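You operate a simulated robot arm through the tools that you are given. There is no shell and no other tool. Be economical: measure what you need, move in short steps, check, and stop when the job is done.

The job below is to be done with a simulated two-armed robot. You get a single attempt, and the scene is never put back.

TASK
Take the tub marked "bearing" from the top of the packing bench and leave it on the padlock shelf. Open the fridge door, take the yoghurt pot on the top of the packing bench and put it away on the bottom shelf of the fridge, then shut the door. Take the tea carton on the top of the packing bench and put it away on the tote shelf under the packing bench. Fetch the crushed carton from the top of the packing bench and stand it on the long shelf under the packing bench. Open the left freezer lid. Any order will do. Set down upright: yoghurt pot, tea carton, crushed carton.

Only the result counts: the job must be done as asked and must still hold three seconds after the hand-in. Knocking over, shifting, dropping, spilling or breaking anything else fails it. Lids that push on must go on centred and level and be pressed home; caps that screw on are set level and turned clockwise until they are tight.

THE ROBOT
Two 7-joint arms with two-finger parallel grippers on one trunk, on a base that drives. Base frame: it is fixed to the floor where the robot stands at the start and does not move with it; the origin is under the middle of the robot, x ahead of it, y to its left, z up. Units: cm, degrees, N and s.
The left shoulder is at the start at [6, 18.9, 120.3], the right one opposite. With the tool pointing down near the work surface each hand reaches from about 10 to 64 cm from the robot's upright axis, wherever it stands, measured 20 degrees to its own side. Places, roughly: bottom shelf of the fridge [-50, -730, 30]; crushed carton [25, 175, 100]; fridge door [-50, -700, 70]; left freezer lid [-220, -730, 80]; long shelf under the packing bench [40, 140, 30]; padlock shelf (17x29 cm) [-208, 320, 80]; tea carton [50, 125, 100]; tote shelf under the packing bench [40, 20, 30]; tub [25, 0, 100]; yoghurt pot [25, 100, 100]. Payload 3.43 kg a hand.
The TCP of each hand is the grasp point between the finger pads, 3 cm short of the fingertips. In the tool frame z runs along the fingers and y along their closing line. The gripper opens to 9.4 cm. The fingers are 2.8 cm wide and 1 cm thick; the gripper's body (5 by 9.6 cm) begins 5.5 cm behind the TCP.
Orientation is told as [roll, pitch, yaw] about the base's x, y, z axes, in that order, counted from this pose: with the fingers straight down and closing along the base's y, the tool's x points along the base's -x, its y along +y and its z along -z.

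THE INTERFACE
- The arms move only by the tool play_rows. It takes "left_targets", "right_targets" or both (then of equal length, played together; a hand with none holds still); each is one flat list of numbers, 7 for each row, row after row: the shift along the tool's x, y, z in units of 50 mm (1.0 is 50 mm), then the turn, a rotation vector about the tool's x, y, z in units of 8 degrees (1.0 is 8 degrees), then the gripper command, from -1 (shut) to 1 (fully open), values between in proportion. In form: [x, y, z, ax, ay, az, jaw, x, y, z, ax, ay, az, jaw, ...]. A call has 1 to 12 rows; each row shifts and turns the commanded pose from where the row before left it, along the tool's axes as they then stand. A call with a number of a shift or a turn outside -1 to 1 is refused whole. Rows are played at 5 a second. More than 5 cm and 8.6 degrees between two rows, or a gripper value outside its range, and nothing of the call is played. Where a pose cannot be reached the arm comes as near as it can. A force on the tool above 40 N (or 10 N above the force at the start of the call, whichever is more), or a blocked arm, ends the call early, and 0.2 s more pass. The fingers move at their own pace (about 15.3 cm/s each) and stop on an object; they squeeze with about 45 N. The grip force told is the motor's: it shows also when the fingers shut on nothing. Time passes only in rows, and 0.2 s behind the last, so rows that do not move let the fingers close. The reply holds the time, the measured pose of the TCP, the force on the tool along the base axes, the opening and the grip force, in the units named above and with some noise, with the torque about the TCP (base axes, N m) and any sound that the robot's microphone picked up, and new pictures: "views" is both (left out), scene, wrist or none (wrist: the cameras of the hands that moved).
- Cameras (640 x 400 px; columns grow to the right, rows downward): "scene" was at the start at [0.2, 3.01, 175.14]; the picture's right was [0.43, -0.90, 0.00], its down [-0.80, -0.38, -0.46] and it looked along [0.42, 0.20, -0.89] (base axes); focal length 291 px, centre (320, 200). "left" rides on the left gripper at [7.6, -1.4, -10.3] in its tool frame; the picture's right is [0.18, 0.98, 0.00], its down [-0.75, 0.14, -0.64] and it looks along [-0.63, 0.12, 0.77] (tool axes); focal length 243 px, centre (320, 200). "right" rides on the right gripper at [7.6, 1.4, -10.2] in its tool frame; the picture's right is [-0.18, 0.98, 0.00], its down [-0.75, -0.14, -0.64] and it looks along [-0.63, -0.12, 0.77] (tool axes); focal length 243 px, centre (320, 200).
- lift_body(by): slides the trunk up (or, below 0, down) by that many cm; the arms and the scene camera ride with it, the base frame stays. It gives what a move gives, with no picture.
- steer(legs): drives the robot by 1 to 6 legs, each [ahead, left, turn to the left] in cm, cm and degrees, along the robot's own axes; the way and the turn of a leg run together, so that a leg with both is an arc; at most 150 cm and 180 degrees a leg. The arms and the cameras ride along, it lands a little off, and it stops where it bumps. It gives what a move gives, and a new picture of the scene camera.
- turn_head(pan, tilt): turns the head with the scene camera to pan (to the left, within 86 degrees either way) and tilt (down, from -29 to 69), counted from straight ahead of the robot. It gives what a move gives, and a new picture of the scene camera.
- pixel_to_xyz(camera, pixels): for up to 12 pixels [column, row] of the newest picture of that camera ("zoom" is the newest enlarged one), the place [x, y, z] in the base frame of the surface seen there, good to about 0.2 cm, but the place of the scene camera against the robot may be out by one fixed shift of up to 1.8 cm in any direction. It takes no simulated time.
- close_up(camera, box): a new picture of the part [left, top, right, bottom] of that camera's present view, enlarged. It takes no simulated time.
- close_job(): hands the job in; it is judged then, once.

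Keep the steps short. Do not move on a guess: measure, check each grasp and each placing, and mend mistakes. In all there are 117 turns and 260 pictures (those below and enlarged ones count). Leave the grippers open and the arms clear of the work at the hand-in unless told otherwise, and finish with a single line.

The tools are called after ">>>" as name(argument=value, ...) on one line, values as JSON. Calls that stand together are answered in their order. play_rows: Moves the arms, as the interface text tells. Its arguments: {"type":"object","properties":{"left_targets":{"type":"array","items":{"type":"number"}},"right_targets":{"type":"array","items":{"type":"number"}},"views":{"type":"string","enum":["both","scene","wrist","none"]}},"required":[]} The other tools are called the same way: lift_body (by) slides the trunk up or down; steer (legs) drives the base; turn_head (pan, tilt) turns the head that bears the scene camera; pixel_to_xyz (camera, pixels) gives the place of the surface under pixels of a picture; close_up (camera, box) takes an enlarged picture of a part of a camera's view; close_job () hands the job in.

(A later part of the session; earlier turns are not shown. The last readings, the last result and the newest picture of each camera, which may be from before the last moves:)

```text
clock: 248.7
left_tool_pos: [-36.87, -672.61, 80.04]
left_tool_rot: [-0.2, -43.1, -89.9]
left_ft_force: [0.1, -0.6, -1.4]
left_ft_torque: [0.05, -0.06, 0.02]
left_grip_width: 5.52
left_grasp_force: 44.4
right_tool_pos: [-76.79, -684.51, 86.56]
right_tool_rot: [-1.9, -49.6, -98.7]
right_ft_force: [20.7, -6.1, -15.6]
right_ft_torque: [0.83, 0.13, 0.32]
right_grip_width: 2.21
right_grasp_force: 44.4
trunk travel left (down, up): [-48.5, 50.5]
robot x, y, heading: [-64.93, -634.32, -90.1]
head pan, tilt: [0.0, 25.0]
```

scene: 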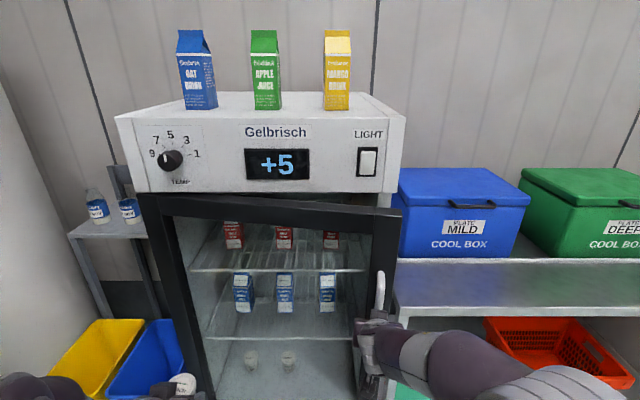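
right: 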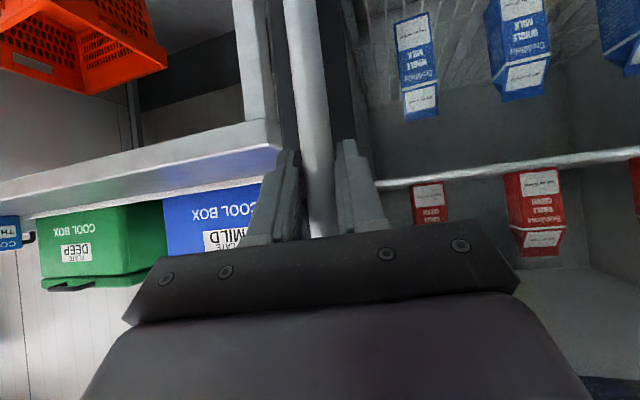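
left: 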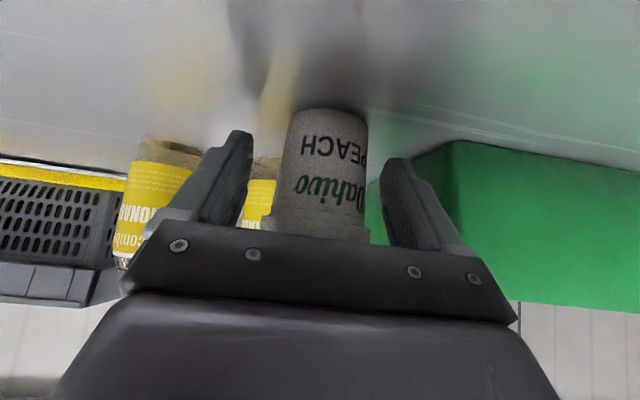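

The door opens, with a 20 N side load, so I'll steer slightly more to +x and continue another 10°.

>>> play_rows(right_targets=[0.35, 0.13, -0.33, 0.238, 0, 0.203, -1, 0.32, 0.09, -0.374, 0.238, 0, 0.203, -1, 0.32, 0.06, -0.374, 0.238, 0, 0.203, -1, 0.32, 0.06, -0.374, 0.238, 0, 0.203, -1])

```text
clock: 249.7
left_tool_pos: [-36.94, -672.34, 80.21]
left_tool_rot: [-0.1, -43.2, -90.0]
left_ft_force: [-0.2, 0.1, -1.4]
left_ft_torque: [0.04, -0.02, 0.01]
left_grip_width: 5.54
left_grasp_force: 44.7
right_tool_pos: [-73.04, -675.33, 86.43]
right_tool_rot: [-1.5, -50.3, -109.4]
right_ft_force: [4.9, -2.1, 22.6]
right_ft_torque: [0.08, 0.0, 0.2]
right_grip_width: 2.22
right_grasp_force: 44.7
trunk travel left (down, up): [-48.5, 50.5]
robot x, y, heading: [-64.29, -634.31, -90.3]
head pan, tilt: [0.0, 25.0]
```

scene: 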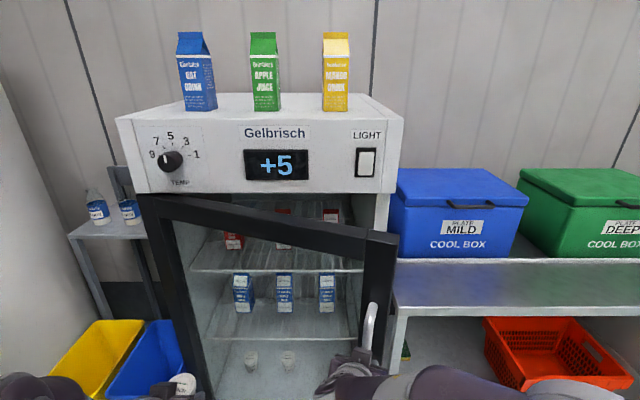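
right: 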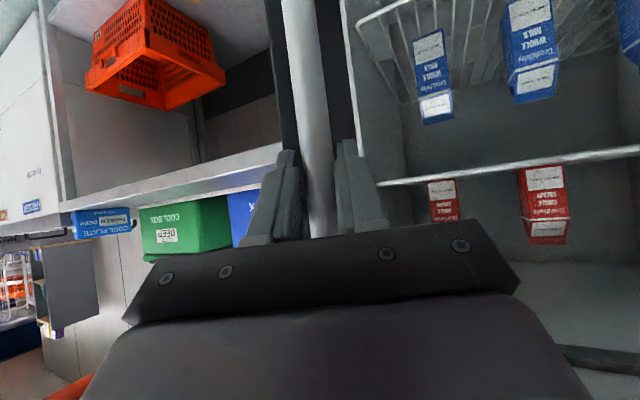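

It's at 20° now with low loads. I'll continue 4 more rows.

>>> play_rows(right_targets=[0.3, 0.05, -0.38, 0.238, 0, 0.203, -1, 0.32, 0.06, -0.374, 0.238, 0, 0.203, -1, 0.32, 0.06, -0.374, 0.238, 0, 0.203, -1, 0.32, 0.06, -0.374, 0.238, 0, 0.203, -1], views="scene")

```text
clock: 250.5
left_tool_pos: [-37.07, -672.38, 80.26]
left_tool_rot: [0.2, -43.2, -90.0]
left_ft_force: [0.6, -0.2, -1.7]
left_ft_torque: [0.03, 0.0, -0.02]
left_grip_width: 5.56
left_grasp_force: 45.4
right_tool_pos: [-69.76, -669.83, 86.38]
right_tool_rot: [-1.0, -50.4, -116.3]
right_ft_force: [-0.2, 0.5, 10.1]
right_ft_torque: [-0.88, 0.58, 0.15]
right_grip_width: 2.22
right_grasp_force: 45.2
trunk travel left (down, up): [-48.5, 50.5]
robot x, y, heading: [-64.67, -634.79, -90.1]
head pan, tilt: [0.0, 25.0]
stopped in row 3 (right hand): the force on the tool passed its limit (the readings are from after the stop); the commanded pose is now the measured one
```

scene: 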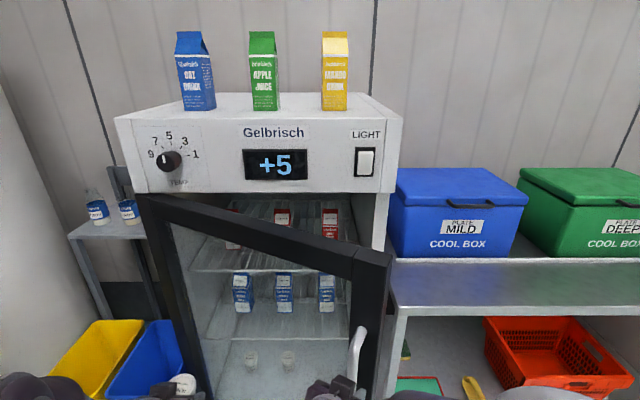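

It's at about 27°; the arm stopped on load. I'll go on with the base in two short legs along the arc.

>>> steer(legs=[[-5.2, 3.7, 0], [-4.9, 4.2, 0]])

```text
clock: 252.1
left_tool_pos: [-28.95, -662.59, 80.01]
left_tool_rot: [-0.2, -43.3, -89.9]
left_ft_force: [1.1, 0.9, -2.0]
left_ft_torque: [0.02, 0.06, -0.01]
left_grip_width: 5.53
left_grasp_force: 45.0
right_tool_pos: [-61.59, -659.94, 86.26]
right_tool_rot: [-1.2, -50.3, -116.1]
right_ft_force: [8.6, -9.5, 1.9]
right_ft_torque: [0.65, -0.38, -0.23]
right_grip_width: 2.2
right_grasp_force: 44.8
trunk travel left (down, up): [-48.5, 50.5]
robot x, y, heading: [-56.3, -625.09, -90.3]
head pan, tilt: [0.0, 25.0]
```

scene: 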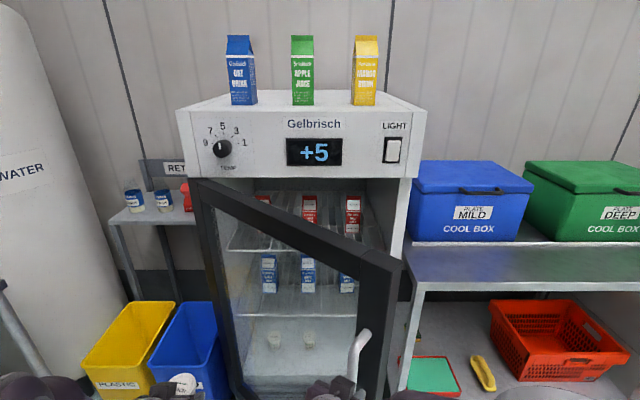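

That works, with the door at about 40°. I'll check the left-side clearance to the sink counter before more.

>>> turn_head(pan=40, tilt=35)

>>> pixel_to_xyz(camera="scene", pixels=[[100, 200], [200, 200], [250, 250], [150, 250], [300, 200], [300, 350], [350, 250], [400, 250]])

```text
clock: 253.1
left_tool_pos: [-29.03, -662.62, 80.1]
left_tool_rot: [-0.1, -43.0, -90.0]
left_ft_force: [-0.4, 0.1, -1.0]
left_ft_torque: [0.0, 0.0, 0.05]
left_grip_width: 5.55
left_grasp_force: 45.0
right_tool_pos: [-61.75, -659.99, 86.29]
right_tool_rot: [-0.9, -50.1, -116.0]
right_ft_force: [8.2, -7.2, 0.3]
right_ft_torque: [0.09, 0.01, 0.07]
right_grip_width: 2.2
right_grasp_force: 45.2
trunk travel left (down, up): [-48.5, 50.5]
robot x, y, heading: [-56.12, -624.58, -90.1]
head pan, tilt: [40.0, 35.0]
```

scene: 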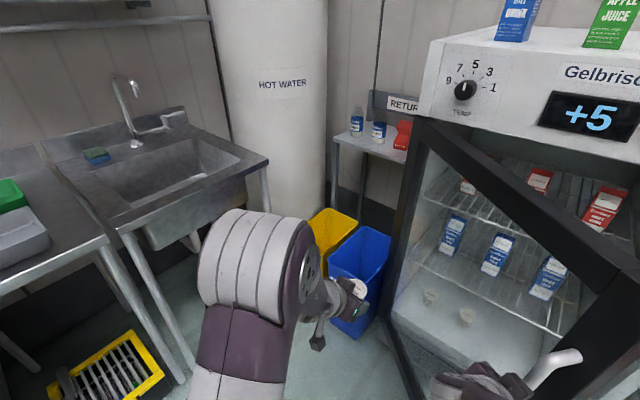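

```text
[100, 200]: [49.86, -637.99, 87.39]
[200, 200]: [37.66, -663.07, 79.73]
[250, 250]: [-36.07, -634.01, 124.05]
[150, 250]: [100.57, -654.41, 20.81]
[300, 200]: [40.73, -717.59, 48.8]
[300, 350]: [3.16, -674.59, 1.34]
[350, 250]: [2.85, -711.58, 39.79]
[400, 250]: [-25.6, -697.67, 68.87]
```

The sink is at x above 20, so there's room. I'll continue along the arc toward 75°.

>>> steer(legs=[[-4.6, 5.1, 0], [-4.4, 6.5, 0], [-4.3, 8.9, 0], [-2.6, 9.5, 0]])

>>> turn_head(pan=-10, tilt=35)

```text
clock: 254.9
left_tool_pos: [-17.64, -653.8, 80.03]
left_tool_rot: [-0.1, -43.0, -89.9]
left_ft_force: [-0.3, -0.7, -1.6]
left_ft_torque: [0.02, 0.0, 0.0]
left_grip_width: 5.53
left_grasp_force: 44.7
right_tool_pos: [-50.21, -651.36, 86.31]
right_tool_rot: [-0.6, -50.0, -116.0]
right_ft_force: [7.5, -11.4, -9.5]
right_ft_torque: [0.1, 0.11, 0.32]
right_grip_width: 2.22
right_grasp_force: 44.6
trunk travel left (down, up): [-48.5, 50.5]
robot x, y, heading: [-45.09, -615.5, -89.8]
head pan, tilt: [40.0, 35.0]
stopped in leg 2: the force on the tool passed its limit (the readings are from after the stop); the commanded pose is now the measured one
```

scene: 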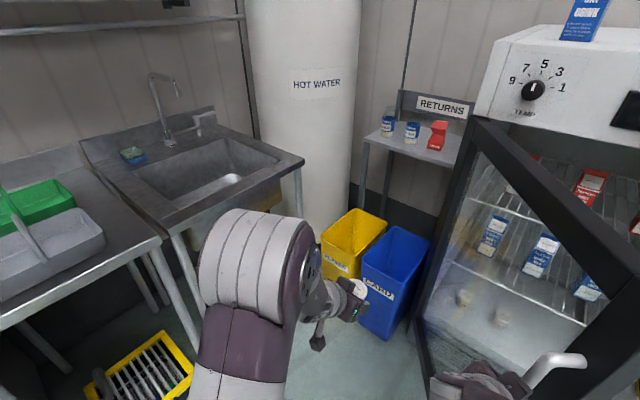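

```text
clock: 256.0
left_tool_pos: [-17.78, -653.83, 79.93]
left_tool_rot: [-0.2, -43.0, -89.9]
left_ft_force: [-0.4, -0.2, -2.3]
left_ft_torque: [0.01, -0.01, 0.02]
left_grip_width: 5.54
left_grasp_force: 44.9
right_tool_pos: [-50.22, -651.32, 86.34]
right_tool_rot: [-0.7, -49.9, -116.1]
right_ft_force: [8.9, -17.2, -13.4]
right_ft_torque: [0.33, -0.04, 0.1]
right_grip_width: 2.2
right_grasp_force: 44.7
trunk travel left (down, up): [-48.5, 50.5]
robot x, y, heading: [-45.05, -615.87, -89.9]
head pan, tilt: [-10.0, 35.0]
```

scene: 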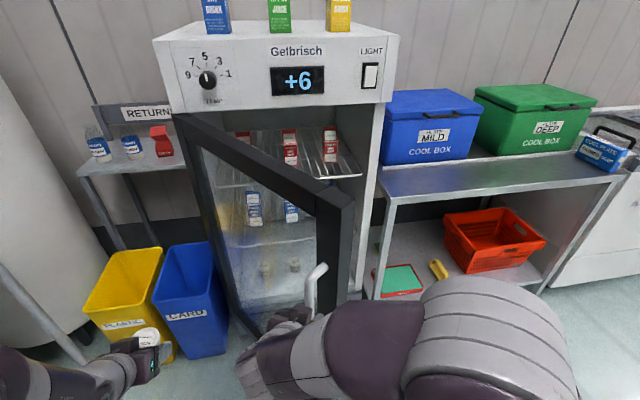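

The door is at about 52°. Now I'll release, withdraw the hand, and turn it back to straight ahead, to push the door from its inner side.

>>> play_rows(right_targets=[0, 0, 0, 0, 0, 0, 0.6, 0, 0, 0, 0, 0, 0, 0.6, 0.5, 0, -0.6, 0, 0, 0, 0.6, 0.5, 0, -0.6, 0, 0, 0, 0.6, 0.4, 0, -0.4, -0.62, 0, -0.52, 0.6, 0, 0, 0, -0.62, 0, -0.52, 0.6, 0, 0, 0, -0.62, 0, -0.52, 0.6, 0, 0, 0, -0.62, 0, -0.52, -1], views="scene")

```text
clock: 257.8
left_tool_pos: [-17.89, -653.74, 80.19]
left_tool_rot: [0.1, -43.3, -89.9]
left_ft_force: [-0.9, -0.1, -1.0]
left_ft_torque: [0.0, -0.01, -0.01]
left_grip_width: 5.52
left_grasp_force: 44.7
right_tool_pos: [-47.18, -645.25, 86.14]
right_tool_rot: [-0.4, -50.0, -90.3]
right_ft_force: [-0.3, 0.5, -0.4]
right_ft_torque: [-0.03, 0.0, 0.0]
right_grip_width: 0.02
right_grasp_force: 32.8
right hand out of reach, approached as far as the arm can: row 3, 4
trunk travel left (down, up): [-48.5, 50.5]
robot x, y, heading: [-45.14, -615.61, -90.2]
head pan, tilt: [-10.0, 35.0]
```

scene: 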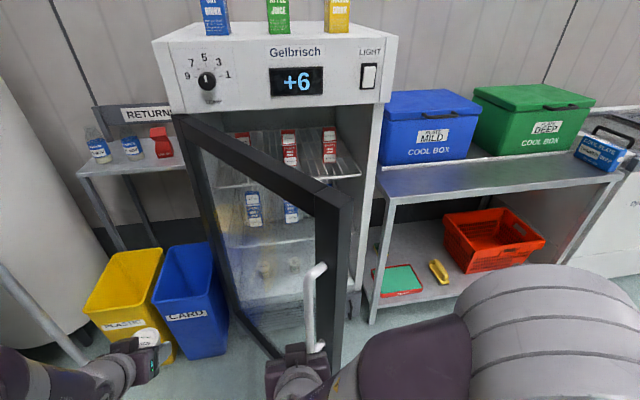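

I'll back out, move right past the door edge, and reach the closed hand forward.

>>> steer(legs=[[-15, 0, 0], [0, -38, 0]])

>>> play_rows(right_targets=[-0.519, 0, 0.608, 0, 0, 0, -1, -0.519, 0, 0.608, 0, 0, 0, -1, -0.519, 0, 0.608, 0, 0, 0, -1, -0.519, 0, 0.608, 0, 0, 0, -1, -0.519, 0, 0.608, 0, 0, 0, -1, -0.519, 0, 0.608, 0, 0, 0, -1], views="scene")

```text
clock: 261.2
left_tool_pos: [-56.5, -638.65, 80.18]
left_tool_rot: [0.1, -43.2, -89.8]
left_ft_force: [0.9, 0.1, -2.3]
left_ft_torque: [0.02, 0.02, 0.02]
left_grip_width: 5.54
left_grasp_force: 44.8
right_tool_pos: [-85.83, -630.42, 85.93]
right_tool_rot: [-0.3, -50.0, -90.2]
right_ft_force: [-0.2, 0.1, 0.9]
right_ft_torque: [-0.04, -0.01, 0.01]
right_grip_width: 0.0
right_grasp_force: 32.5
trunk travel left (down, up): [-48.5, 50.5]
robot x, y, heading: [-83.97, -600.6, -89.7]
head pan, tilt: [-10.0, 35.0]
```

scene: 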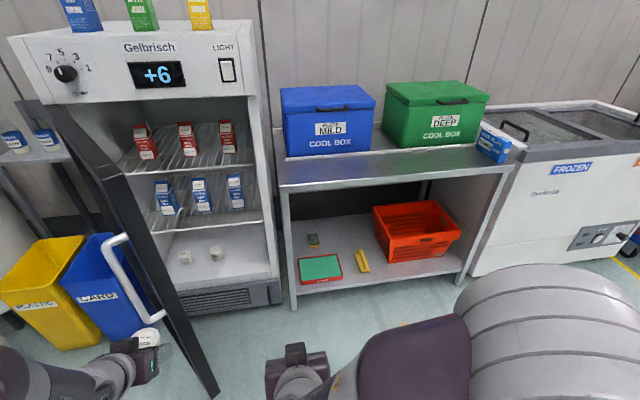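

```text
clock: 262.6
left_tool_pos: [-56.46, -638.79, 80.18]
left_tool_rot: [0.0, -43.1, -89.9]
left_ft_force: [0.2, -0.2, -0.9]
left_ft_torque: [0.05, 0.0, 0.03]
left_grip_width: 5.51
left_grasp_force: 45.3
right_tool_pos: [-86.08, -654.62, 86.17]
right_tool_rot: [-0.6, -49.8, -90.1]
right_ft_force: [-0.5, -0.2, -0.9]
right_ft_torque: [0.01, 0.02, 0.02]
right_grip_width: 0.02
right_grasp_force: 32.9
trunk travel left (down, up): [-48.5, 50.5]
robot x, y, heading: [-83.98, -600.95, -89.9]
head pan, tilt: [-10.0, 35.0]
```

scene: 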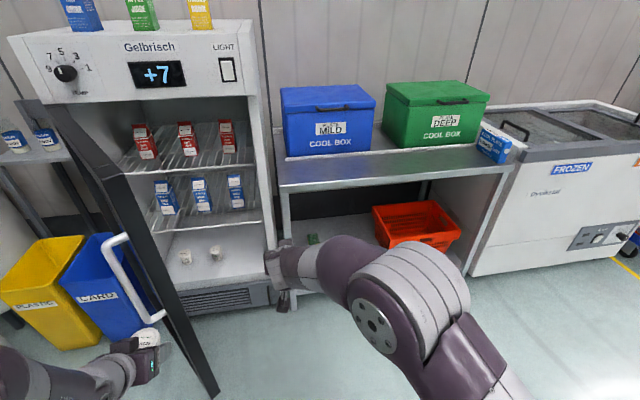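

The left hand is near the door's outer side. I'll measure the door edge and handle before moving.

>>> pixel_to_xyz(camera="scene", pixels=[[112, 175], [160, 280], [212, 390], [125, 240], [150, 315], [60, 110], [185, 330], [190, 255], [216, 250], [270, 290]])

```text
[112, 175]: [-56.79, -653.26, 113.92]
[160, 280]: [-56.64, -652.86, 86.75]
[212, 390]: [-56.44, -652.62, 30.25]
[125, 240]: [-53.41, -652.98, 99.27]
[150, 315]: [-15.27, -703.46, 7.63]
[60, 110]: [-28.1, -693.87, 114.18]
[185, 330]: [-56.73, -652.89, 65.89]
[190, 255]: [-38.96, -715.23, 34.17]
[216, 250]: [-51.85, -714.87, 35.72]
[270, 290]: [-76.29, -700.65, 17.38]
```

The door edge is at (-56.7,-652.9), about 53° open. I'll push it with the side of the right hand by driving left, which keeps the left hand clear of the door on its outer side.

>>> steer(legs=[[0, 25, 0], [0, 20, 0]])

>>> turn_head(pan=0, tilt=35)

```text
clock: 264.9
left_tool_pos: [-29.15, -638.48, 80.26]
left_tool_rot: [0.1, -43.3, -90.2]
left_ft_force: [0.2, 0.5, -1.9]
left_ft_torque: [-0.01, 0.01, 0.0]
left_grip_width: 5.52
left_grasp_force: 45.3
right_tool_pos: [-59.25, -653.97, 86.22]
right_tool_rot: [-1.0, -49.8, -90.8]
right_ft_force: [-10.6, 18.7, 2.2]
right_ft_torque: [-0.85, -0.25, 0.7]
right_grip_width: 0.01
right_grasp_force: 33.2
trunk travel left (down, up): [-48.5, 50.5]
robot x, y, heading: [-56.18, -600.82, -90.5]
head pan, tilt: [-10.0, 35.0]
stopped in leg 2: the force on the tool passed its limit (the readings are from after the stop); the commanded pose is now the measured one
```

scene: 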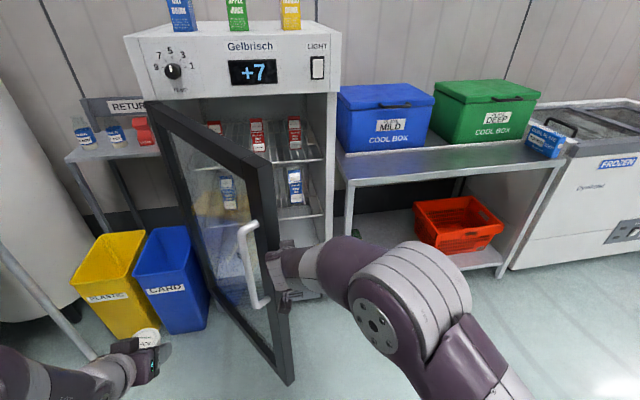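

```text
clock: 265.7
left_tool_pos: [-29.36, -638.62, 80.23]
left_tool_rot: [0.2, -43.2, -90.2]
left_ft_force: [-0.3, 0.6, -1.0]
left_ft_torque: [0.05, 0.0, 0.0]
left_grip_width: 5.53
left_grasp_force: 45.2
right_tool_pos: [-59.48, -653.97, 86.22]
right_tool_rot: [-0.8, -49.7, -90.9]
right_ft_force: [-16.4, 22.4, 0.0]
right_ft_torque: [-1.13, -0.35, 0.98]
right_grip_width: 0.01
right_grasp_force: 32.8
trunk travel left (down, up): [-48.5, 50.5]
robot x, y, heading: [-56.6, -600.89, -90.2]
head pan, tilt: [0.0, 35.0]
```

scene: 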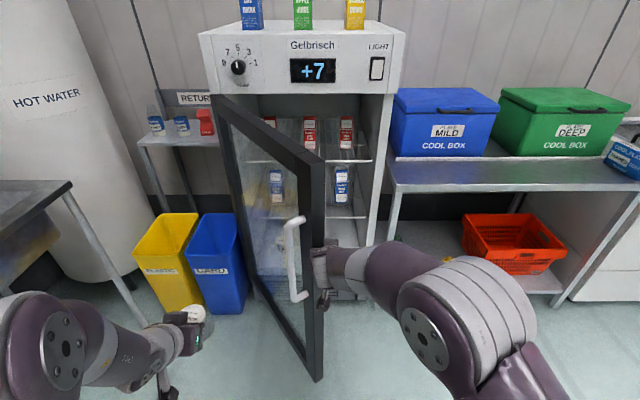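

The hand catches the door's end face. I'll step right, go 14 cm deeper behind the door, and push left on its inner face.

>>> steer(legs=[[0, -6, 0], [15, 0, 0], [0, 14, 0], [0, 10, 0]])

```text
clock: 269.2
left_tool_pos: [-11.13, -653.6, 80.04]
left_tool_rot: [-0.1, -43.0, -90.2]
left_ft_force: [0.2, -0.1, -2.1]
left_ft_torque: [0.02, -0.01, -0.04]
left_grip_width: 5.51
left_grasp_force: 45.3
right_tool_pos: [-40.97, -669.06, 86.0]
right_tool_rot: [-1.0, -49.9, -90.7]
right_ft_force: [1.0, -0.3, -0.6]
right_ft_torque: [-0.01, 0.02, -0.02]
right_grip_width: 0.0
right_grasp_force: 33.0
trunk travel left (down, up): [-48.5, 50.5]
robot x, y, heading: [-38.26, -615.6, -90.1]
head pan, tilt: [0.0, 35.0]
```

scene: 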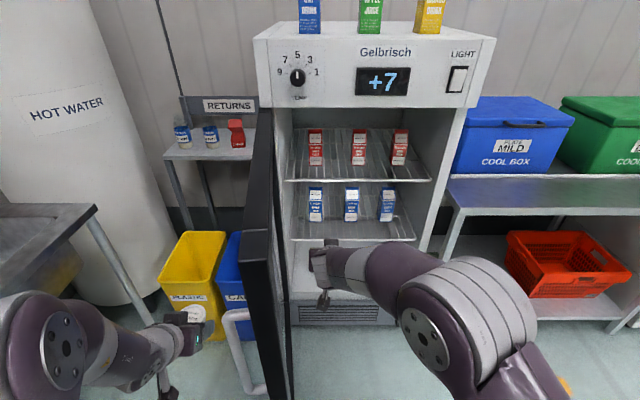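

The door now stands wide open, near 80–85°. I'll back out, move right so the left hand lines up at x about -64.5, extend the left hand with the pot, retract the right hand, then lower the trunk.

>>> steer(legs=[[-30, 0, 0], [0, -53.5, 0]])

>>> play_rows(left_targets=[-0.58, 0, 0.55, 0, 0, 0, -1, -0.58, 0, 0.55, 0, 0, 0, -1, -0.58, 0, 0.55, 0, 0, 0, -1, -0.58, 0, 0.55, 0, 0, 0, -1, -0.58, 0, 0.55, 0, 0, 0, -1], right_targets=[0.519, 0, -0.608, 0, 0, 0, -1, 0.519, 0, -0.608, 0, 0, 0, -1, 0.519, 0, -0.608, 0, 0, 0, -1, 0.519, 0, -0.608, 0, 0, 0, -1, 0.519, 0, -0.608, 0, 0, 0, -1], views="none")

>>> lift_body(by=-40)

>>> turn_head(pan=10, tilt=20)

```text
clock: 274.0
left_tool_pos: [-64.4, -623.04, 80.13]
left_tool_rot: [0.0, -43.2, -90.7]
left_ft_force: [0.4, -0.6, -1.1]
left_ft_torque: [0.02, 0.0, 0.03]
left_grip_width: 5.51
left_grasp_force: 45.4
right_tool_pos: [-94.54, -638.39, 86.06]
right_tool_rot: [-1.0, -49.7, -91.4]
right_ft_force: [0.5, 0.2, 0.1]
right_ft_torque: [0.01, 0.02, -0.01]
right_grip_width: 0.0
right_grasp_force: 33.3
trunk travel left (down, up): [-48.5, 50.5]
robot x, y, heading: [-91.23, -585.01, -90.8]
head pan, tilt: [0.0, 35.0]
```

scene: 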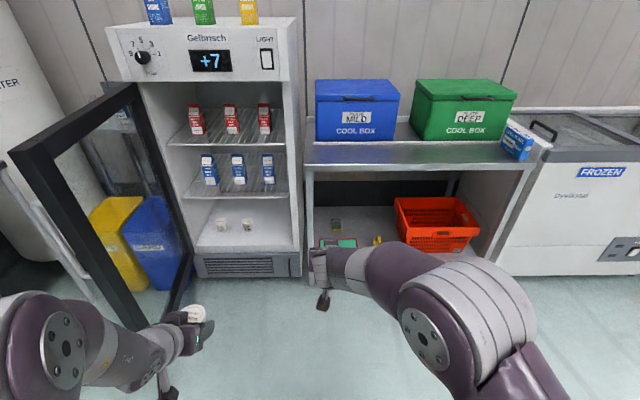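

```text
clock: 275.2
left_tool_pos: [-64.79, -643.0, 79.87]
left_tool_rot: [-0.1, -43.1, -90.8]
left_ft_force: [0.7, -0.1, -1.1]
left_ft_torque: [0.01, 0.03, -0.01]
left_grip_width: 5.52
left_grasp_force: 45.0
right_tool_pos: [-93.7, -618.43, 86.03]
right_tool_rot: [-0.9, -49.8, -91.4]
right_ft_force: [-0.5, 0.4, -0.1]
right_ft_torque: [-0.01, 0.0, 0.01]
right_grip_width: 0.01
right_grasp_force: 33.2
trunk travel left (down, up): [-48.5, 50.5]
robot x, y, heading: [-91.33, -584.93, -90.7]
head pan, tilt: [0.0, 35.0]
```

```text
clock: 279.0
left_tool_pos: [-64.9, -643.01, 39.86]
left_tool_rot: [0.0, -43.0, -90.8]
left_ft_force: [0.1, -0.3, -1.4]
left_ft_torque: [0.02, 0.01, -0.02]
left_grip_width: 5.54
left_grasp_force: 44.9
right_tool_pos: [-93.62, -618.33, 46.03]
right_tool_rot: [-0.9, -49.8, -91.3]
right_ft_force: [0.0, 0.0, 0.9]
right_ft_torque: [0.01, 0.01, -0.02]
right_grip_width: 0.0
right_grasp_force: 33.3
trunk travel left (down, up): [-8.5, 90.5]
robot x, y, heading: [-91.32, -584.95, -90.6]
head pan, tilt: [0.0, 35.0]
```

```text
clock: 279.8
left_tool_pos: [-64.88, -643.09, 39.85]
left_tool_rot: [0.0, -43.1, -90.8]
left_ft_force: [-0.2, -0.9, -1.2]
left_ft_torque: [0.02, 0.0, -0.02]
left_grip_width: 5.52
left_grasp_force: 45.6
right_tool_pos: [-93.82, -618.27, 46.04]
right_tool_rot: [-1.0, -49.7, -91.5]
right_ft_force: [0.0, 0.0, 0.0]
right_ft_torque: [0.01, 0.01, 0.0]
right_grip_width: 0.02
right_grasp_force: 32.7
trunk travel left (down, up): [-8.5, 90.5]
robot x, y, heading: [-91.11, -585.04, -90.6]
head pan, tilt: [10.0, 20.0]
```

scene: 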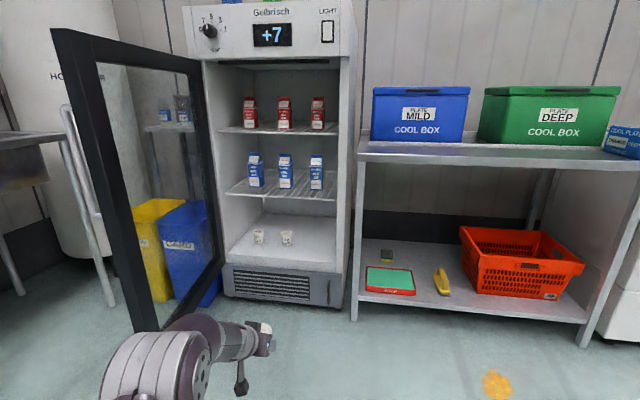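

The door is fully clear. I'll measure the bottom shelf, the pots there, and the opening.

>>> close_up(camera="scene", box=[200, 140, 370, 310])

>>> pixel_to_xyz(camera="zoom", pixels=[[335, 375], [330, 420], [440, 375], [220, 370], [330, 460], [480, 440], [500, 370], [320, 205], [425, 400], [400, 340], [520, 460]])

```text
2.35 times, centred on (285, 225) of scene
```

zoom: 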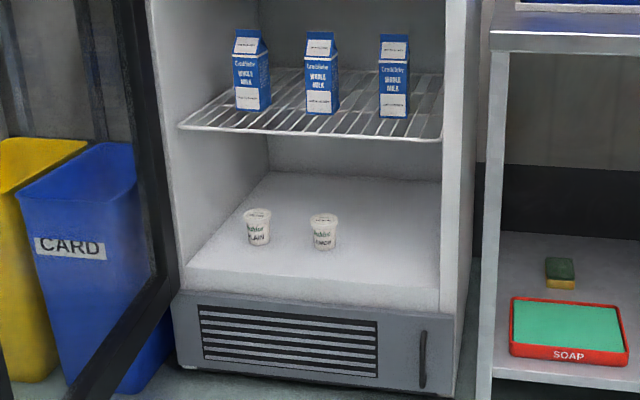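

```text
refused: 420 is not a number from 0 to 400
```

>>> pixel_to_xyz(camera="zoom", pixels=[[323, 235], [258, 232], [380, 240], [380, 270], [320, 280], [437, 285], [437, 200], [310, 140], [380, 215], [322, 216], [257, 212]])

```text
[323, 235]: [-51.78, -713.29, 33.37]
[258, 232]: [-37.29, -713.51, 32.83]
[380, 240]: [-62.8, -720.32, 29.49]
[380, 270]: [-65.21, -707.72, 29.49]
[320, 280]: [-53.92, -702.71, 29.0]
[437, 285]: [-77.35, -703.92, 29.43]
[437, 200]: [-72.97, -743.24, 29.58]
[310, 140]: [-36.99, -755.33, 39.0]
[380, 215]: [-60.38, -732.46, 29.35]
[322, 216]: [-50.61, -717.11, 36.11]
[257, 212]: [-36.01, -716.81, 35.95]
```

The bottom shelf is at z 28.0, its front at y -702.7, and the pots stand near y -715. I'll lower 4 cm and drive 60 cm ahead, then check.

>>> lift_body(by=-4)

>>> steer(legs=[[58, 0.7, 0.6]])

>>> close_up(camera="left", box=[0, 0, 640, 400])

```text
clock: 280.6
left_tool_pos: [-64.85, -642.96, 35.84]
left_tool_rot: [0.0, -43.1, -90.8]
left_ft_force: [0.5, -0.9, -1.5]
left_ft_torque: [0.03, -0.04, 0.02]
left_grip_width: 5.52
left_grasp_force: 45.0
right_tool_pos: [-93.65, -618.27, 42.08]
right_tool_rot: [-1.0, -49.9, -91.5]
right_ft_force: [-0.2, -0.1, 0.8]
right_ft_torque: [0.02, -0.02, -0.01]
right_grip_width: 0.0
right_grasp_force: 33.1
trunk travel left (down, up): [-4.5, 94.5]
robot x, y, heading: [-91.39, -584.54, -90.8]
head pan, tilt: [10.0, 20.0]
```

```text
clock: 284.0
left_tool_pos: [-63.76, -702.07, 35.89]
left_tool_rot: [-0.1, -43.1, -90.0]
left_ft_force: [-0.1, -0.4, -1.8]
left_ft_torque: [0.03, -0.02, 0.04]
left_grip_width: 5.53
left_grasp_force: 44.7
right_tool_pos: [-92.99, -677.95, 42.02]
right_tool_rot: [-0.9, -49.6, -90.6]
right_ft_force: [-0.2, 0.8, -0.2]
right_ft_torque: [0.01, 0.04, 0.04]
right_grip_width: 0.0
right_grasp_force: 33.9
trunk travel left (down, up): [-4.5, 94.5]
robot x, y, heading: [-91.09, -644.35, -90.2]
head pan, tilt: [10.0, 20.0]
```

scene: 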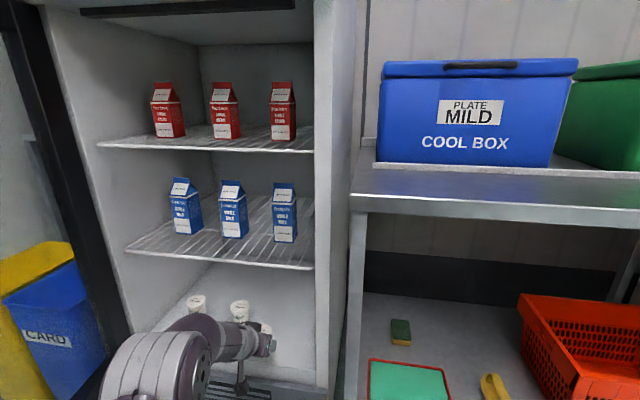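

```text
1.00 times, centred on (320, 200) of left
```

zoom: 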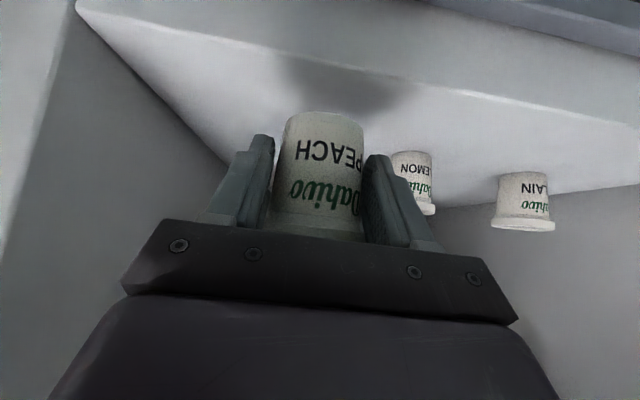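

All clear. I'll go ahead 9 cm, then lower 3.8 cm.

>>> steer(legs=[[9, 0, 0]])

>>> lift_body(by=-3.8)

>>> close_up(camera="left", box=[0, 0, 640, 400])

>>> pixel_to_xyz(camera="zoom", pixels=[[320, 85], [240, 60], [450, 130], [420, 180], [330, 118]])

```text
clock: 285.1
left_tool_pos: [-63.74, -711.14, 35.85]
left_tool_rot: [0.0, -43.1, -89.9]
left_ft_force: [0.1, -0.4, -1.4]
left_ft_torque: [0.01, 0.0, -0.01]
left_grip_width: 5.55
left_grasp_force: 44.8
right_tool_pos: [-92.99, -686.93, 42.12]
right_tool_rot: [-0.9, -49.8, -90.6]
right_ft_force: [0.2, -0.8, 0.1]
right_ft_torque: [0.0, -0.01, 0.0]
right_grip_width: 0.0
right_grasp_force: 32.7
trunk travel left (down, up): [-4.5, 94.5]
robot x, y, heading: [-91.04, -653.59, -90.0]
head pan, tilt: [10.0, 20.0]
```

scene: 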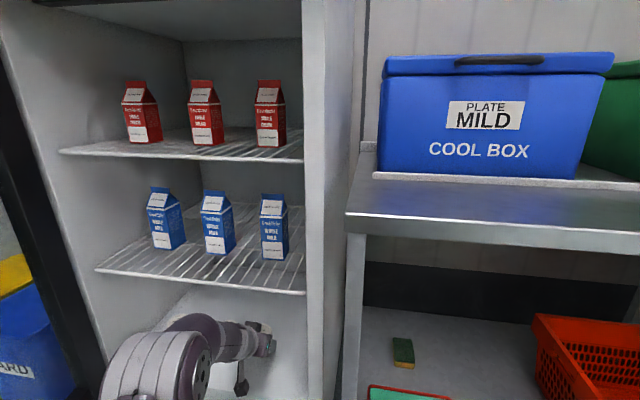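

```text
clock: 285.9
left_tool_pos: [-63.63, -711.15, 32.05]
left_tool_rot: [0.0, -43.1, -90.0]
left_ft_force: [-0.4, 0.6, -0.6]
left_ft_torque: [0.02, -0.01, 0.0]
left_grip_width: 5.5
left_grasp_force: 44.7
right_tool_pos: [-92.82, -686.87, 38.25]
right_tool_rot: [-1.0, -49.8, -90.5]
right_ft_force: [-0.7, 0.0, -0.6]
right_ft_torque: [0.03, -0.04, 0.0]
right_grip_width: 0.0
right_grasp_force: 33.4
trunk travel left (down, up): [-0.7, 98.3]
robot x, y, heading: [-90.69, -653.43, -90.0]
head pan, tilt: [10.0, 20.0]
```

```text
1.00 times, centred on (320, 200) of left
```

zoom: 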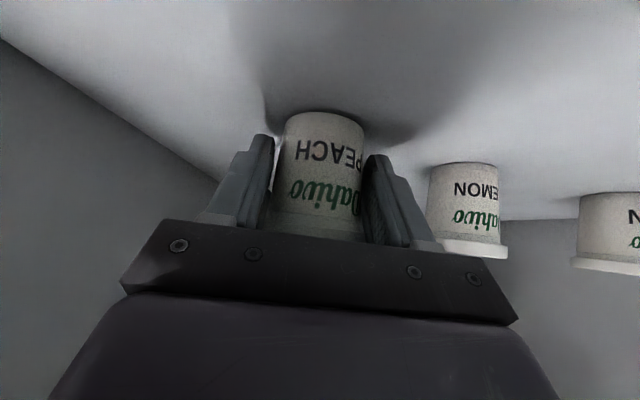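

```text
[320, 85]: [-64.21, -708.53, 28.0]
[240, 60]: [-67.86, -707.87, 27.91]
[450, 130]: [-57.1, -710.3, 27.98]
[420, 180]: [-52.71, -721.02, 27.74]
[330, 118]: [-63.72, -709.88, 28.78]
```

I'll lower the last 0.3 cm, open the fingers to 8 cm, and check.

>>> lift_body(by=-0.35)

>>> play_rows(left_targets=[0, 0, 0, 0, 0, 0, 0.4, 0, 0, 0, 0, 0, 0, 0.7, 0, 0, 0, 0, 0, 0, 0.7, 0, 0, 0, 0, 0, 0, 0.7], views="wrist")

>>> steer(legs=[[-25, 0, 0]])

>>> close_up(camera="left", box=[0, 0, 640, 400])

```text
clock: 286.4
left_tool_pos: [-63.67, -711.06, 31.67]
left_tool_rot: [0.0, -43.0, -89.9]
left_ft_force: [-0.1, -1.4, -1.6]
left_ft_torque: [-0.05, 0.03, 0.04]
left_grip_width: 5.53
left_grasp_force: 44.8
right_tool_pos: [-92.92, -686.82, 37.89]
right_tool_rot: [-0.9, -49.8, -90.6]
right_ft_force: [0.4, -0.1, 0.8]
right_ft_torque: [-0.01, 0.03, -0.06]
right_grip_width: 0.02
right_grasp_force: 33.2
trunk travel left (down, up): [-0.4, 98.6]
robot x, y, heading: [-90.77, -653.57, -89.8]
head pan, tilt: [10.0, 20.0]
```

```text
clock: 287.4
left_tool_pos: [-63.66, -711.13, 31.7]
left_tool_rot: [0.1, -43.1, -90.0]
left_ft_force: [-0.1, -0.4, 0.4]
left_ft_torque: [-0.03, 0.03, -0.01]
left_grip_width: 8.01
left_grasp_force: 0.0
right_tool_pos: [-93.01, -687.01, 37.98]
right_tool_rot: [-0.9, -49.7, -90.5]
right_ft_force: [-0.4, 0.8, -0.6]
right_ft_torque: [-0.01, -0.02, 0.02]
right_grip_width: 0.0
right_grasp_force: 33.2
trunk travel left (down, up): [-0.4, 98.6]
robot x, y, heading: [-91.04, -653.71, -89.9]
head pan, tilt: [10.0, 20.0]
```

left: 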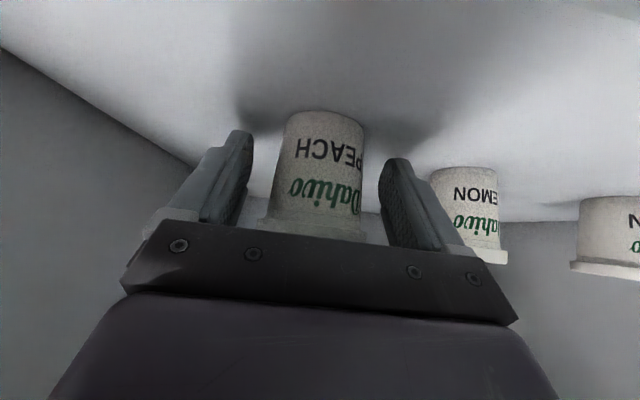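

```text
clock: 289.3
left_tool_pos: [-63.7, -685.81, 31.67]
left_tool_rot: [-0.1, -43.2, -89.9]
left_ft_force: [0.0, 0.3, 0.6]
left_ft_torque: [-0.02, 0.0, 0.02]
left_grip_width: 8.01
left_grasp_force: 0.1
right_tool_pos: [-92.98, -661.83, 37.95]
right_tool_rot: [-0.9, -49.8, -90.5]
right_ft_force: [0.7, -0.2, 0.9]
right_ft_torque: [-0.01, -0.02, -0.01]
right_grip_width: 0.01
right_grasp_force: 33.2
trunk travel left (down, up): [-0.4, 98.6]
robot x, y, heading: [-91.14, -628.34, -89.9]
head pan, tilt: [10.0, 20.0]
```

scene: 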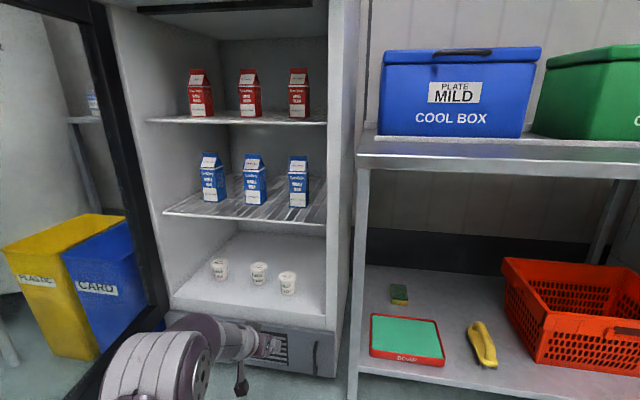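

```text
1.00 times, centred on (320, 200) of left
```

zoom: 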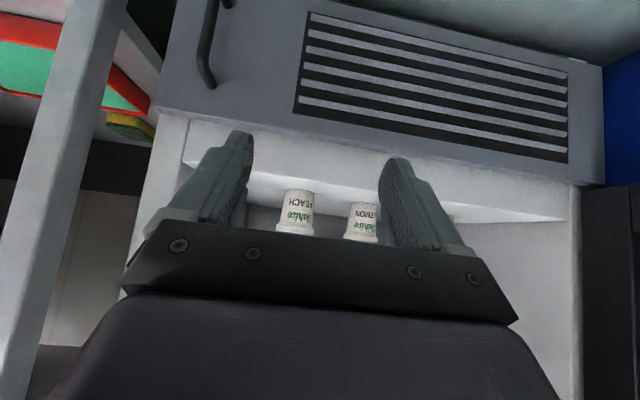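

The pot stands upright beside the others. Now I'll shut the door: raise the trunk, back out past the door's edge, and measure where the door stands.

>>> lift_body(by=36)

>>> steer(legs=[[-55, 0, 0]])

>>> turn_head(pan=30, tilt=25)

```text
clock: 292.8
left_tool_pos: [-63.46, -686.07, 67.71]
left_tool_rot: [0.1, -43.0, -90.0]
left_ft_force: [0.3, 0.6, -0.2]
left_ft_torque: [-0.04, -0.04, -0.03]
left_grip_width: 7.99
left_grasp_force: 0.1
right_tool_pos: [-92.97, -661.76, 73.99]
right_tool_rot: [-1.0, -49.8, -90.5]
right_ft_force: [-1.0, -0.1, -0.2]
right_ft_torque: [0.01, 0.01, -0.01]
right_grip_width: 0.0
right_grasp_force: 33.2
trunk travel left (down, up): [-36.4, 62.6]
robot x, y, heading: [-91.05, -628.21, -90.1]
head pan, tilt: [10.0, 20.0]
```

```text
clock: 296.0
left_tool_pos: [-63.69, -630.24, 67.62]
left_tool_rot: [0.1, -43.1, -89.6]
left_ft_force: [-0.4, 0.6, -1.0]
left_ft_torque: [0.02, -0.01, 0.0]
left_grip_width: 8.03
left_grasp_force: 0.0
right_tool_pos: [-93.16, -606.18, 73.9]
right_tool_rot: [-0.9, -49.8, -90.4]
right_ft_force: [-0.2, 0.8, -0.6]
right_ft_torque: [-0.01, 0.03, 0.01]
right_grip_width: 0.0
right_grasp_force: 32.9
trunk travel left (down, up): [-36.4, 62.6]
robot x, y, heading: [-91.19, -572.68, -89.5]
head pan, tilt: [10.0, 20.0]
```

scene: 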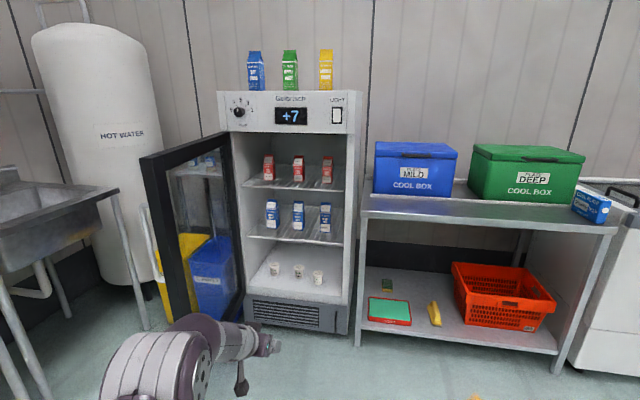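

```text
clock: 296.8
left_tool_pos: [-63.68, -630.24, 67.76]
left_tool_rot: [0.0, -43.1, -89.7]
left_ft_force: [-0.1, -0.3, -0.1]
left_ft_torque: [-0.01, 0.01, 0.0]
left_grip_width: 8.0
left_grasp_force: 0.0
right_tool_pos: [-93.1, -606.13, 73.87]
right_tool_rot: [-0.9, -49.8, -90.4]
right_ft_force: [-0.1, 0.1, -0.4]
right_ft_torque: [0.01, -0.01, 0.0]
right_grip_width: 0.0
right_grasp_force: 33.2
trunk travel left (down, up): [-36.4, 62.6]
robot x, y, heading: [-91.24, -572.32, -89.7]
head pan, tilt: [30.0, 25.0]
```

scene: 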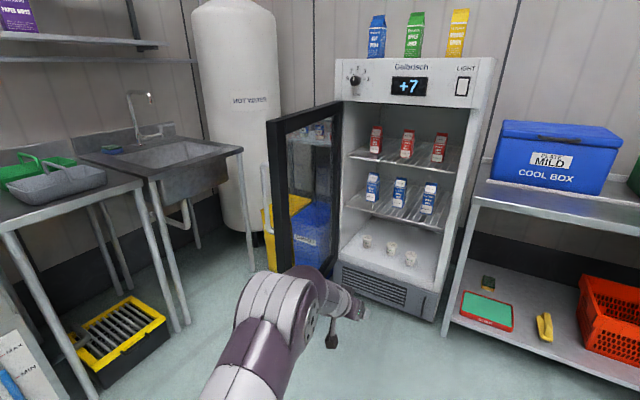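

>>> pixel_to_xyz(camera="scene", pixels=[[274, 160], [280, 220], [286, 265], [264, 200], [330, 115], [241, 150], [250, 250], [185, 315], [140, 185]])

```text
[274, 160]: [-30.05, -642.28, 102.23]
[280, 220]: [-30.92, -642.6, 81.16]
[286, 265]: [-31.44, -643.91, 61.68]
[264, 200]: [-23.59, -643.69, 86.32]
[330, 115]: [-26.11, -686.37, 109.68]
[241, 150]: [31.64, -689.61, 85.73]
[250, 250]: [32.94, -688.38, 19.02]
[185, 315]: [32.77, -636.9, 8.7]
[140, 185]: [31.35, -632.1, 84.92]
```

The door edge is at (-30,-643), about 82° open, and the sink is at x 31. I'll bring the left hand to the outer side of the door at x about -8, y -655, then push right.

>>> play_rows(left_targets=[0, 0, 0, 0, 0, 0, -1, 0, 0, 0, 0, 0, 0, -1], views="none")

>>> steer(legs=[[0, 57, 0], [25, 0, 0], [0, -25, 0]])

>>> turn_head(pan=0, tilt=35)

```text
clock: 297.4
left_tool_pos: [-63.72, -630.31, 67.74]
left_tool_rot: [-0.1, -43.1, -89.6]
left_ft_force: [-0.4, 0.9, -1.1]
left_ft_torque: [0.04, 0.0, 0.06]
left_grip_width: 0.0
left_grasp_force: 33.4
right_tool_pos: [-93.13, -606.25, 73.99]
right_tool_rot: [-0.9, -49.8, -90.3]
right_ft_force: [-0.3, 0.5, 0.5]
right_ft_torque: [0.0, -0.02, -0.05]
right_grip_width: 0.01
right_grasp_force: 32.8
trunk travel left (down, up): [-36.4, 62.6]
robot x, y, heading: [-91.29, -572.42, -89.5]
head pan, tilt: [30.0, 25.0]
```

```text
clock: 303.5
left_tool_pos: [-30.32, -656.06, 67.89]
left_tool_rot: [0.0, -43.5, -89.6]
left_ft_force: [2.7, -15.1, -7.6]
left_ft_torque: [0.24, -0.22, 0.42]
left_grip_width: 0.03
left_grasp_force: 32.5
right_tool_pos: [-59.77, -631.6, 73.76]
right_tool_rot: [-1.0, -49.6, -90.6]
right_ft_force: [0.0, -0.2, -0.5]
right_ft_torque: [0.0, 0.01, 0.0]
right_grip_width: 0.01
right_grasp_force: 32.8
trunk travel left (down, up): [-36.4, 62.6]
robot x, y, heading: [-57.94, -597.73, -90.0]
head pan, tilt: [30.0, 25.0]
stopped in leg 3: the robot was blocked; the commanded pose is now the measured one
```

scene: 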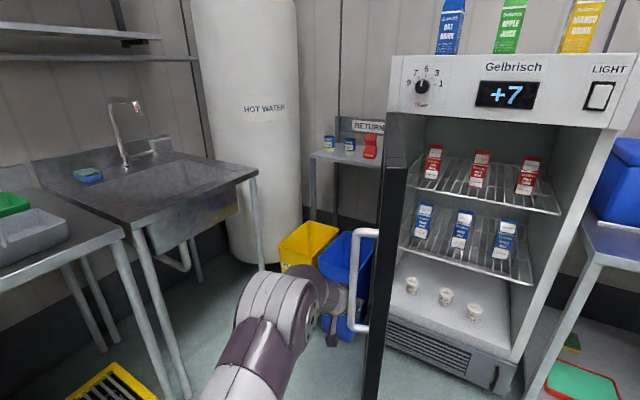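

```text
clock: 304.5
left_tool_pos: [-30.26, -655.99, 67.97]
left_tool_rot: [0.1, -43.6, -89.7]
left_ft_force: [3.6, -19.8, -6.4]
left_ft_torque: [0.66, 0.01, 0.54]
left_grip_width: 0.0
left_grasp_force: 33.2
right_tool_pos: [-59.68, -631.54, 73.95]
right_tool_rot: [-1.1, -49.6, -90.5]
right_ft_force: [-0.5, 0.0, -1.0]
right_ft_torque: [0.0, 0.02, -0.01]
right_grip_width: 0.0
right_grasp_force: 32.7
trunk travel left (down, up): [-36.4, 62.6]
robot x, y, heading: [-57.71, -597.96, -89.9]
head pan, tilt: [0.0, 35.0]
```

scene: 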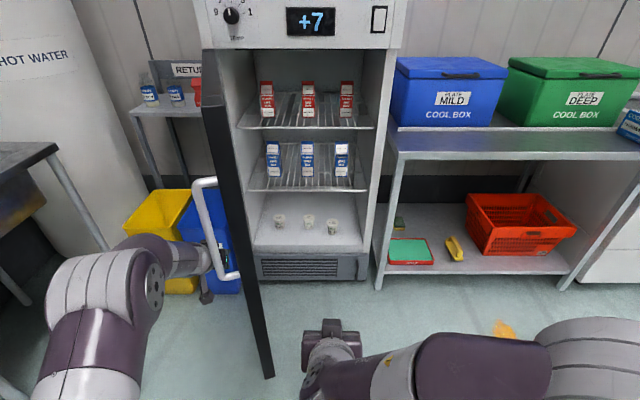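

The camera bracket is caught at the handle's lower end. I'll step back left, lower the trunk 20 cm to push below the handle, and push again.

>>> steer(legs=[[0, 8, 0]])

>>> lift_body(by=-20)

>>> steer(legs=[[0, -12, 0], [0, -12, 0]])

```text
clock: 305.5
left_tool_pos: [-22.19, -655.82, 68.02]
left_tool_rot: [0.0, -43.7, -89.6]
left_ft_force: [0.2, -0.2, -0.4]
left_ft_torque: [0.01, 0.03, -0.04]
left_grip_width: 0.0
left_grasp_force: 32.6
right_tool_pos: [-51.69, -631.29, 73.85]
right_tool_rot: [-0.9, -49.8, -90.6]
right_ft_force: [0.6, -0.2, 0.0]
right_ft_torque: [0.03, -0.03, -0.02]
right_grip_width: 0.01
right_grasp_force: 33.2
trunk travel left (down, up): [-36.4, 62.6]
robot x, y, heading: [-50.12, -597.92, -89.8]
head pan, tilt: [0.0, 35.0]
```

scene: 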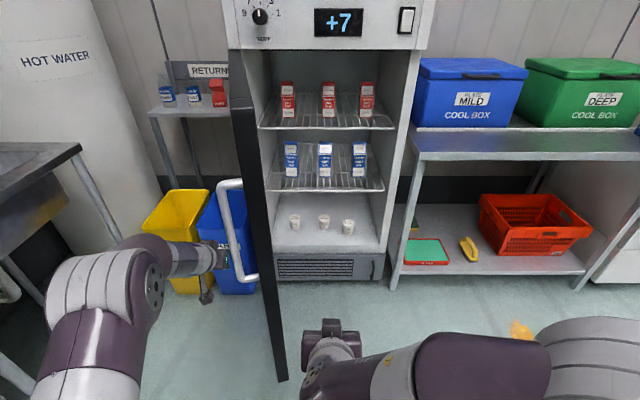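

```text
clock: 307.7
left_tool_pos: [-22.45, -655.78, 48.06]
left_tool_rot: [0.1, -43.7, -89.6]
left_ft_force: [-0.3, 0.3, 0.6]
left_ft_torque: [0.0, 0.04, 0.04]
left_grip_width: 0.0
left_grasp_force: 32.7
right_tool_pos: [-51.85, -631.35, 53.99]
right_tool_rot: [-0.9, -49.8, -90.5]
right_ft_force: [-0.1, -0.4, -0.2]
right_ft_torque: [-0.03, 0.0, 0.0]
right_grip_width: 0.0
right_grasp_force: 33.0
trunk travel left (down, up): [-16.4, 82.6]
robot x, y, heading: [-50.22, -597.86, -89.8]
head pan, tilt: [0.0, 35.0]
```

```text
clock: 309.8
left_tool_pos: [-46.63, -656.0, 47.96]
left_tool_rot: [0.1, -43.6, -89.7]
left_ft_force: [0.5, -0.6, -0.6]
left_ft_torque: [0.0, -0.02, -0.02]
left_grip_width: 0.0
left_grasp_force: 32.7
right_tool_pos: [-76.09, -631.39, 53.95]
right_tool_rot: [-1.0, -49.8, -90.6]
right_ft_force: [0.2, 0.7, 0.1]
right_ft_torque: [0.04, 0.0, 0.04]
right_grip_width: 0.01
right_grasp_force: 33.1
trunk travel left (down, up): [-16.4, 82.6]
robot x, y, heading: [-74.04, -598.25, -89.7]
head pan, tilt: [0.0, 35.0]
```

scene: 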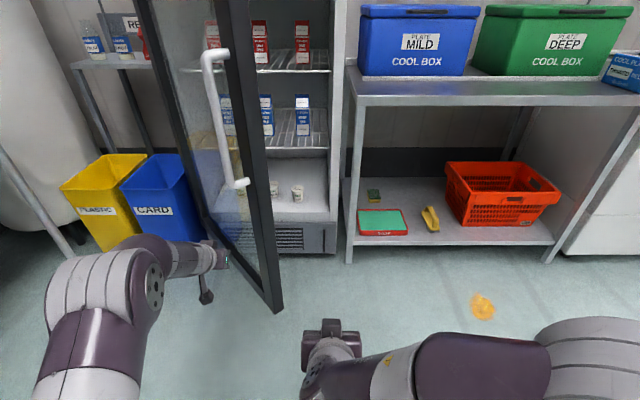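

The door now swings freely. I'll push it along toward closed in steps: right and ahead.

>>> steer(legs=[[8, -13.4, 0], [12, -10, 0], [12, -5, 0]])

```text
clock: 313.0
left_tool_pos: [-74.27, -687.9, 48.06]
left_tool_rot: [0.1, -43.5, -89.4]
left_ft_force: [32.5, -7.3, -2.9]
left_ft_torque: [0.04, 0.02, 0.6]
left_grip_width: 0.0
left_grasp_force: 32.9
right_tool_pos: [-103.8, -663.42, 53.84]
right_tool_rot: [-1.0, -49.7, -90.4]
right_ft_force: [-0.2, 0.1, 0.5]
right_ft_torque: [0.01, -0.03, -0.01]
right_grip_width: 0.0
right_grasp_force: 32.7
trunk travel left (down, up): [-16.4, 82.6]
robot x, y, heading: [-102.01, -629.9, -90.1]
head pan, tilt: [0.0, 35.0]
```

scene: 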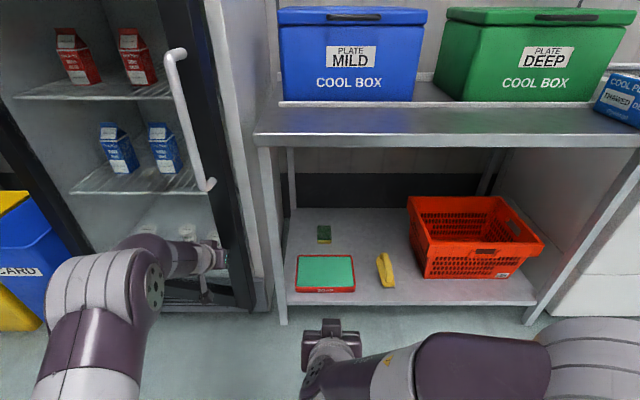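

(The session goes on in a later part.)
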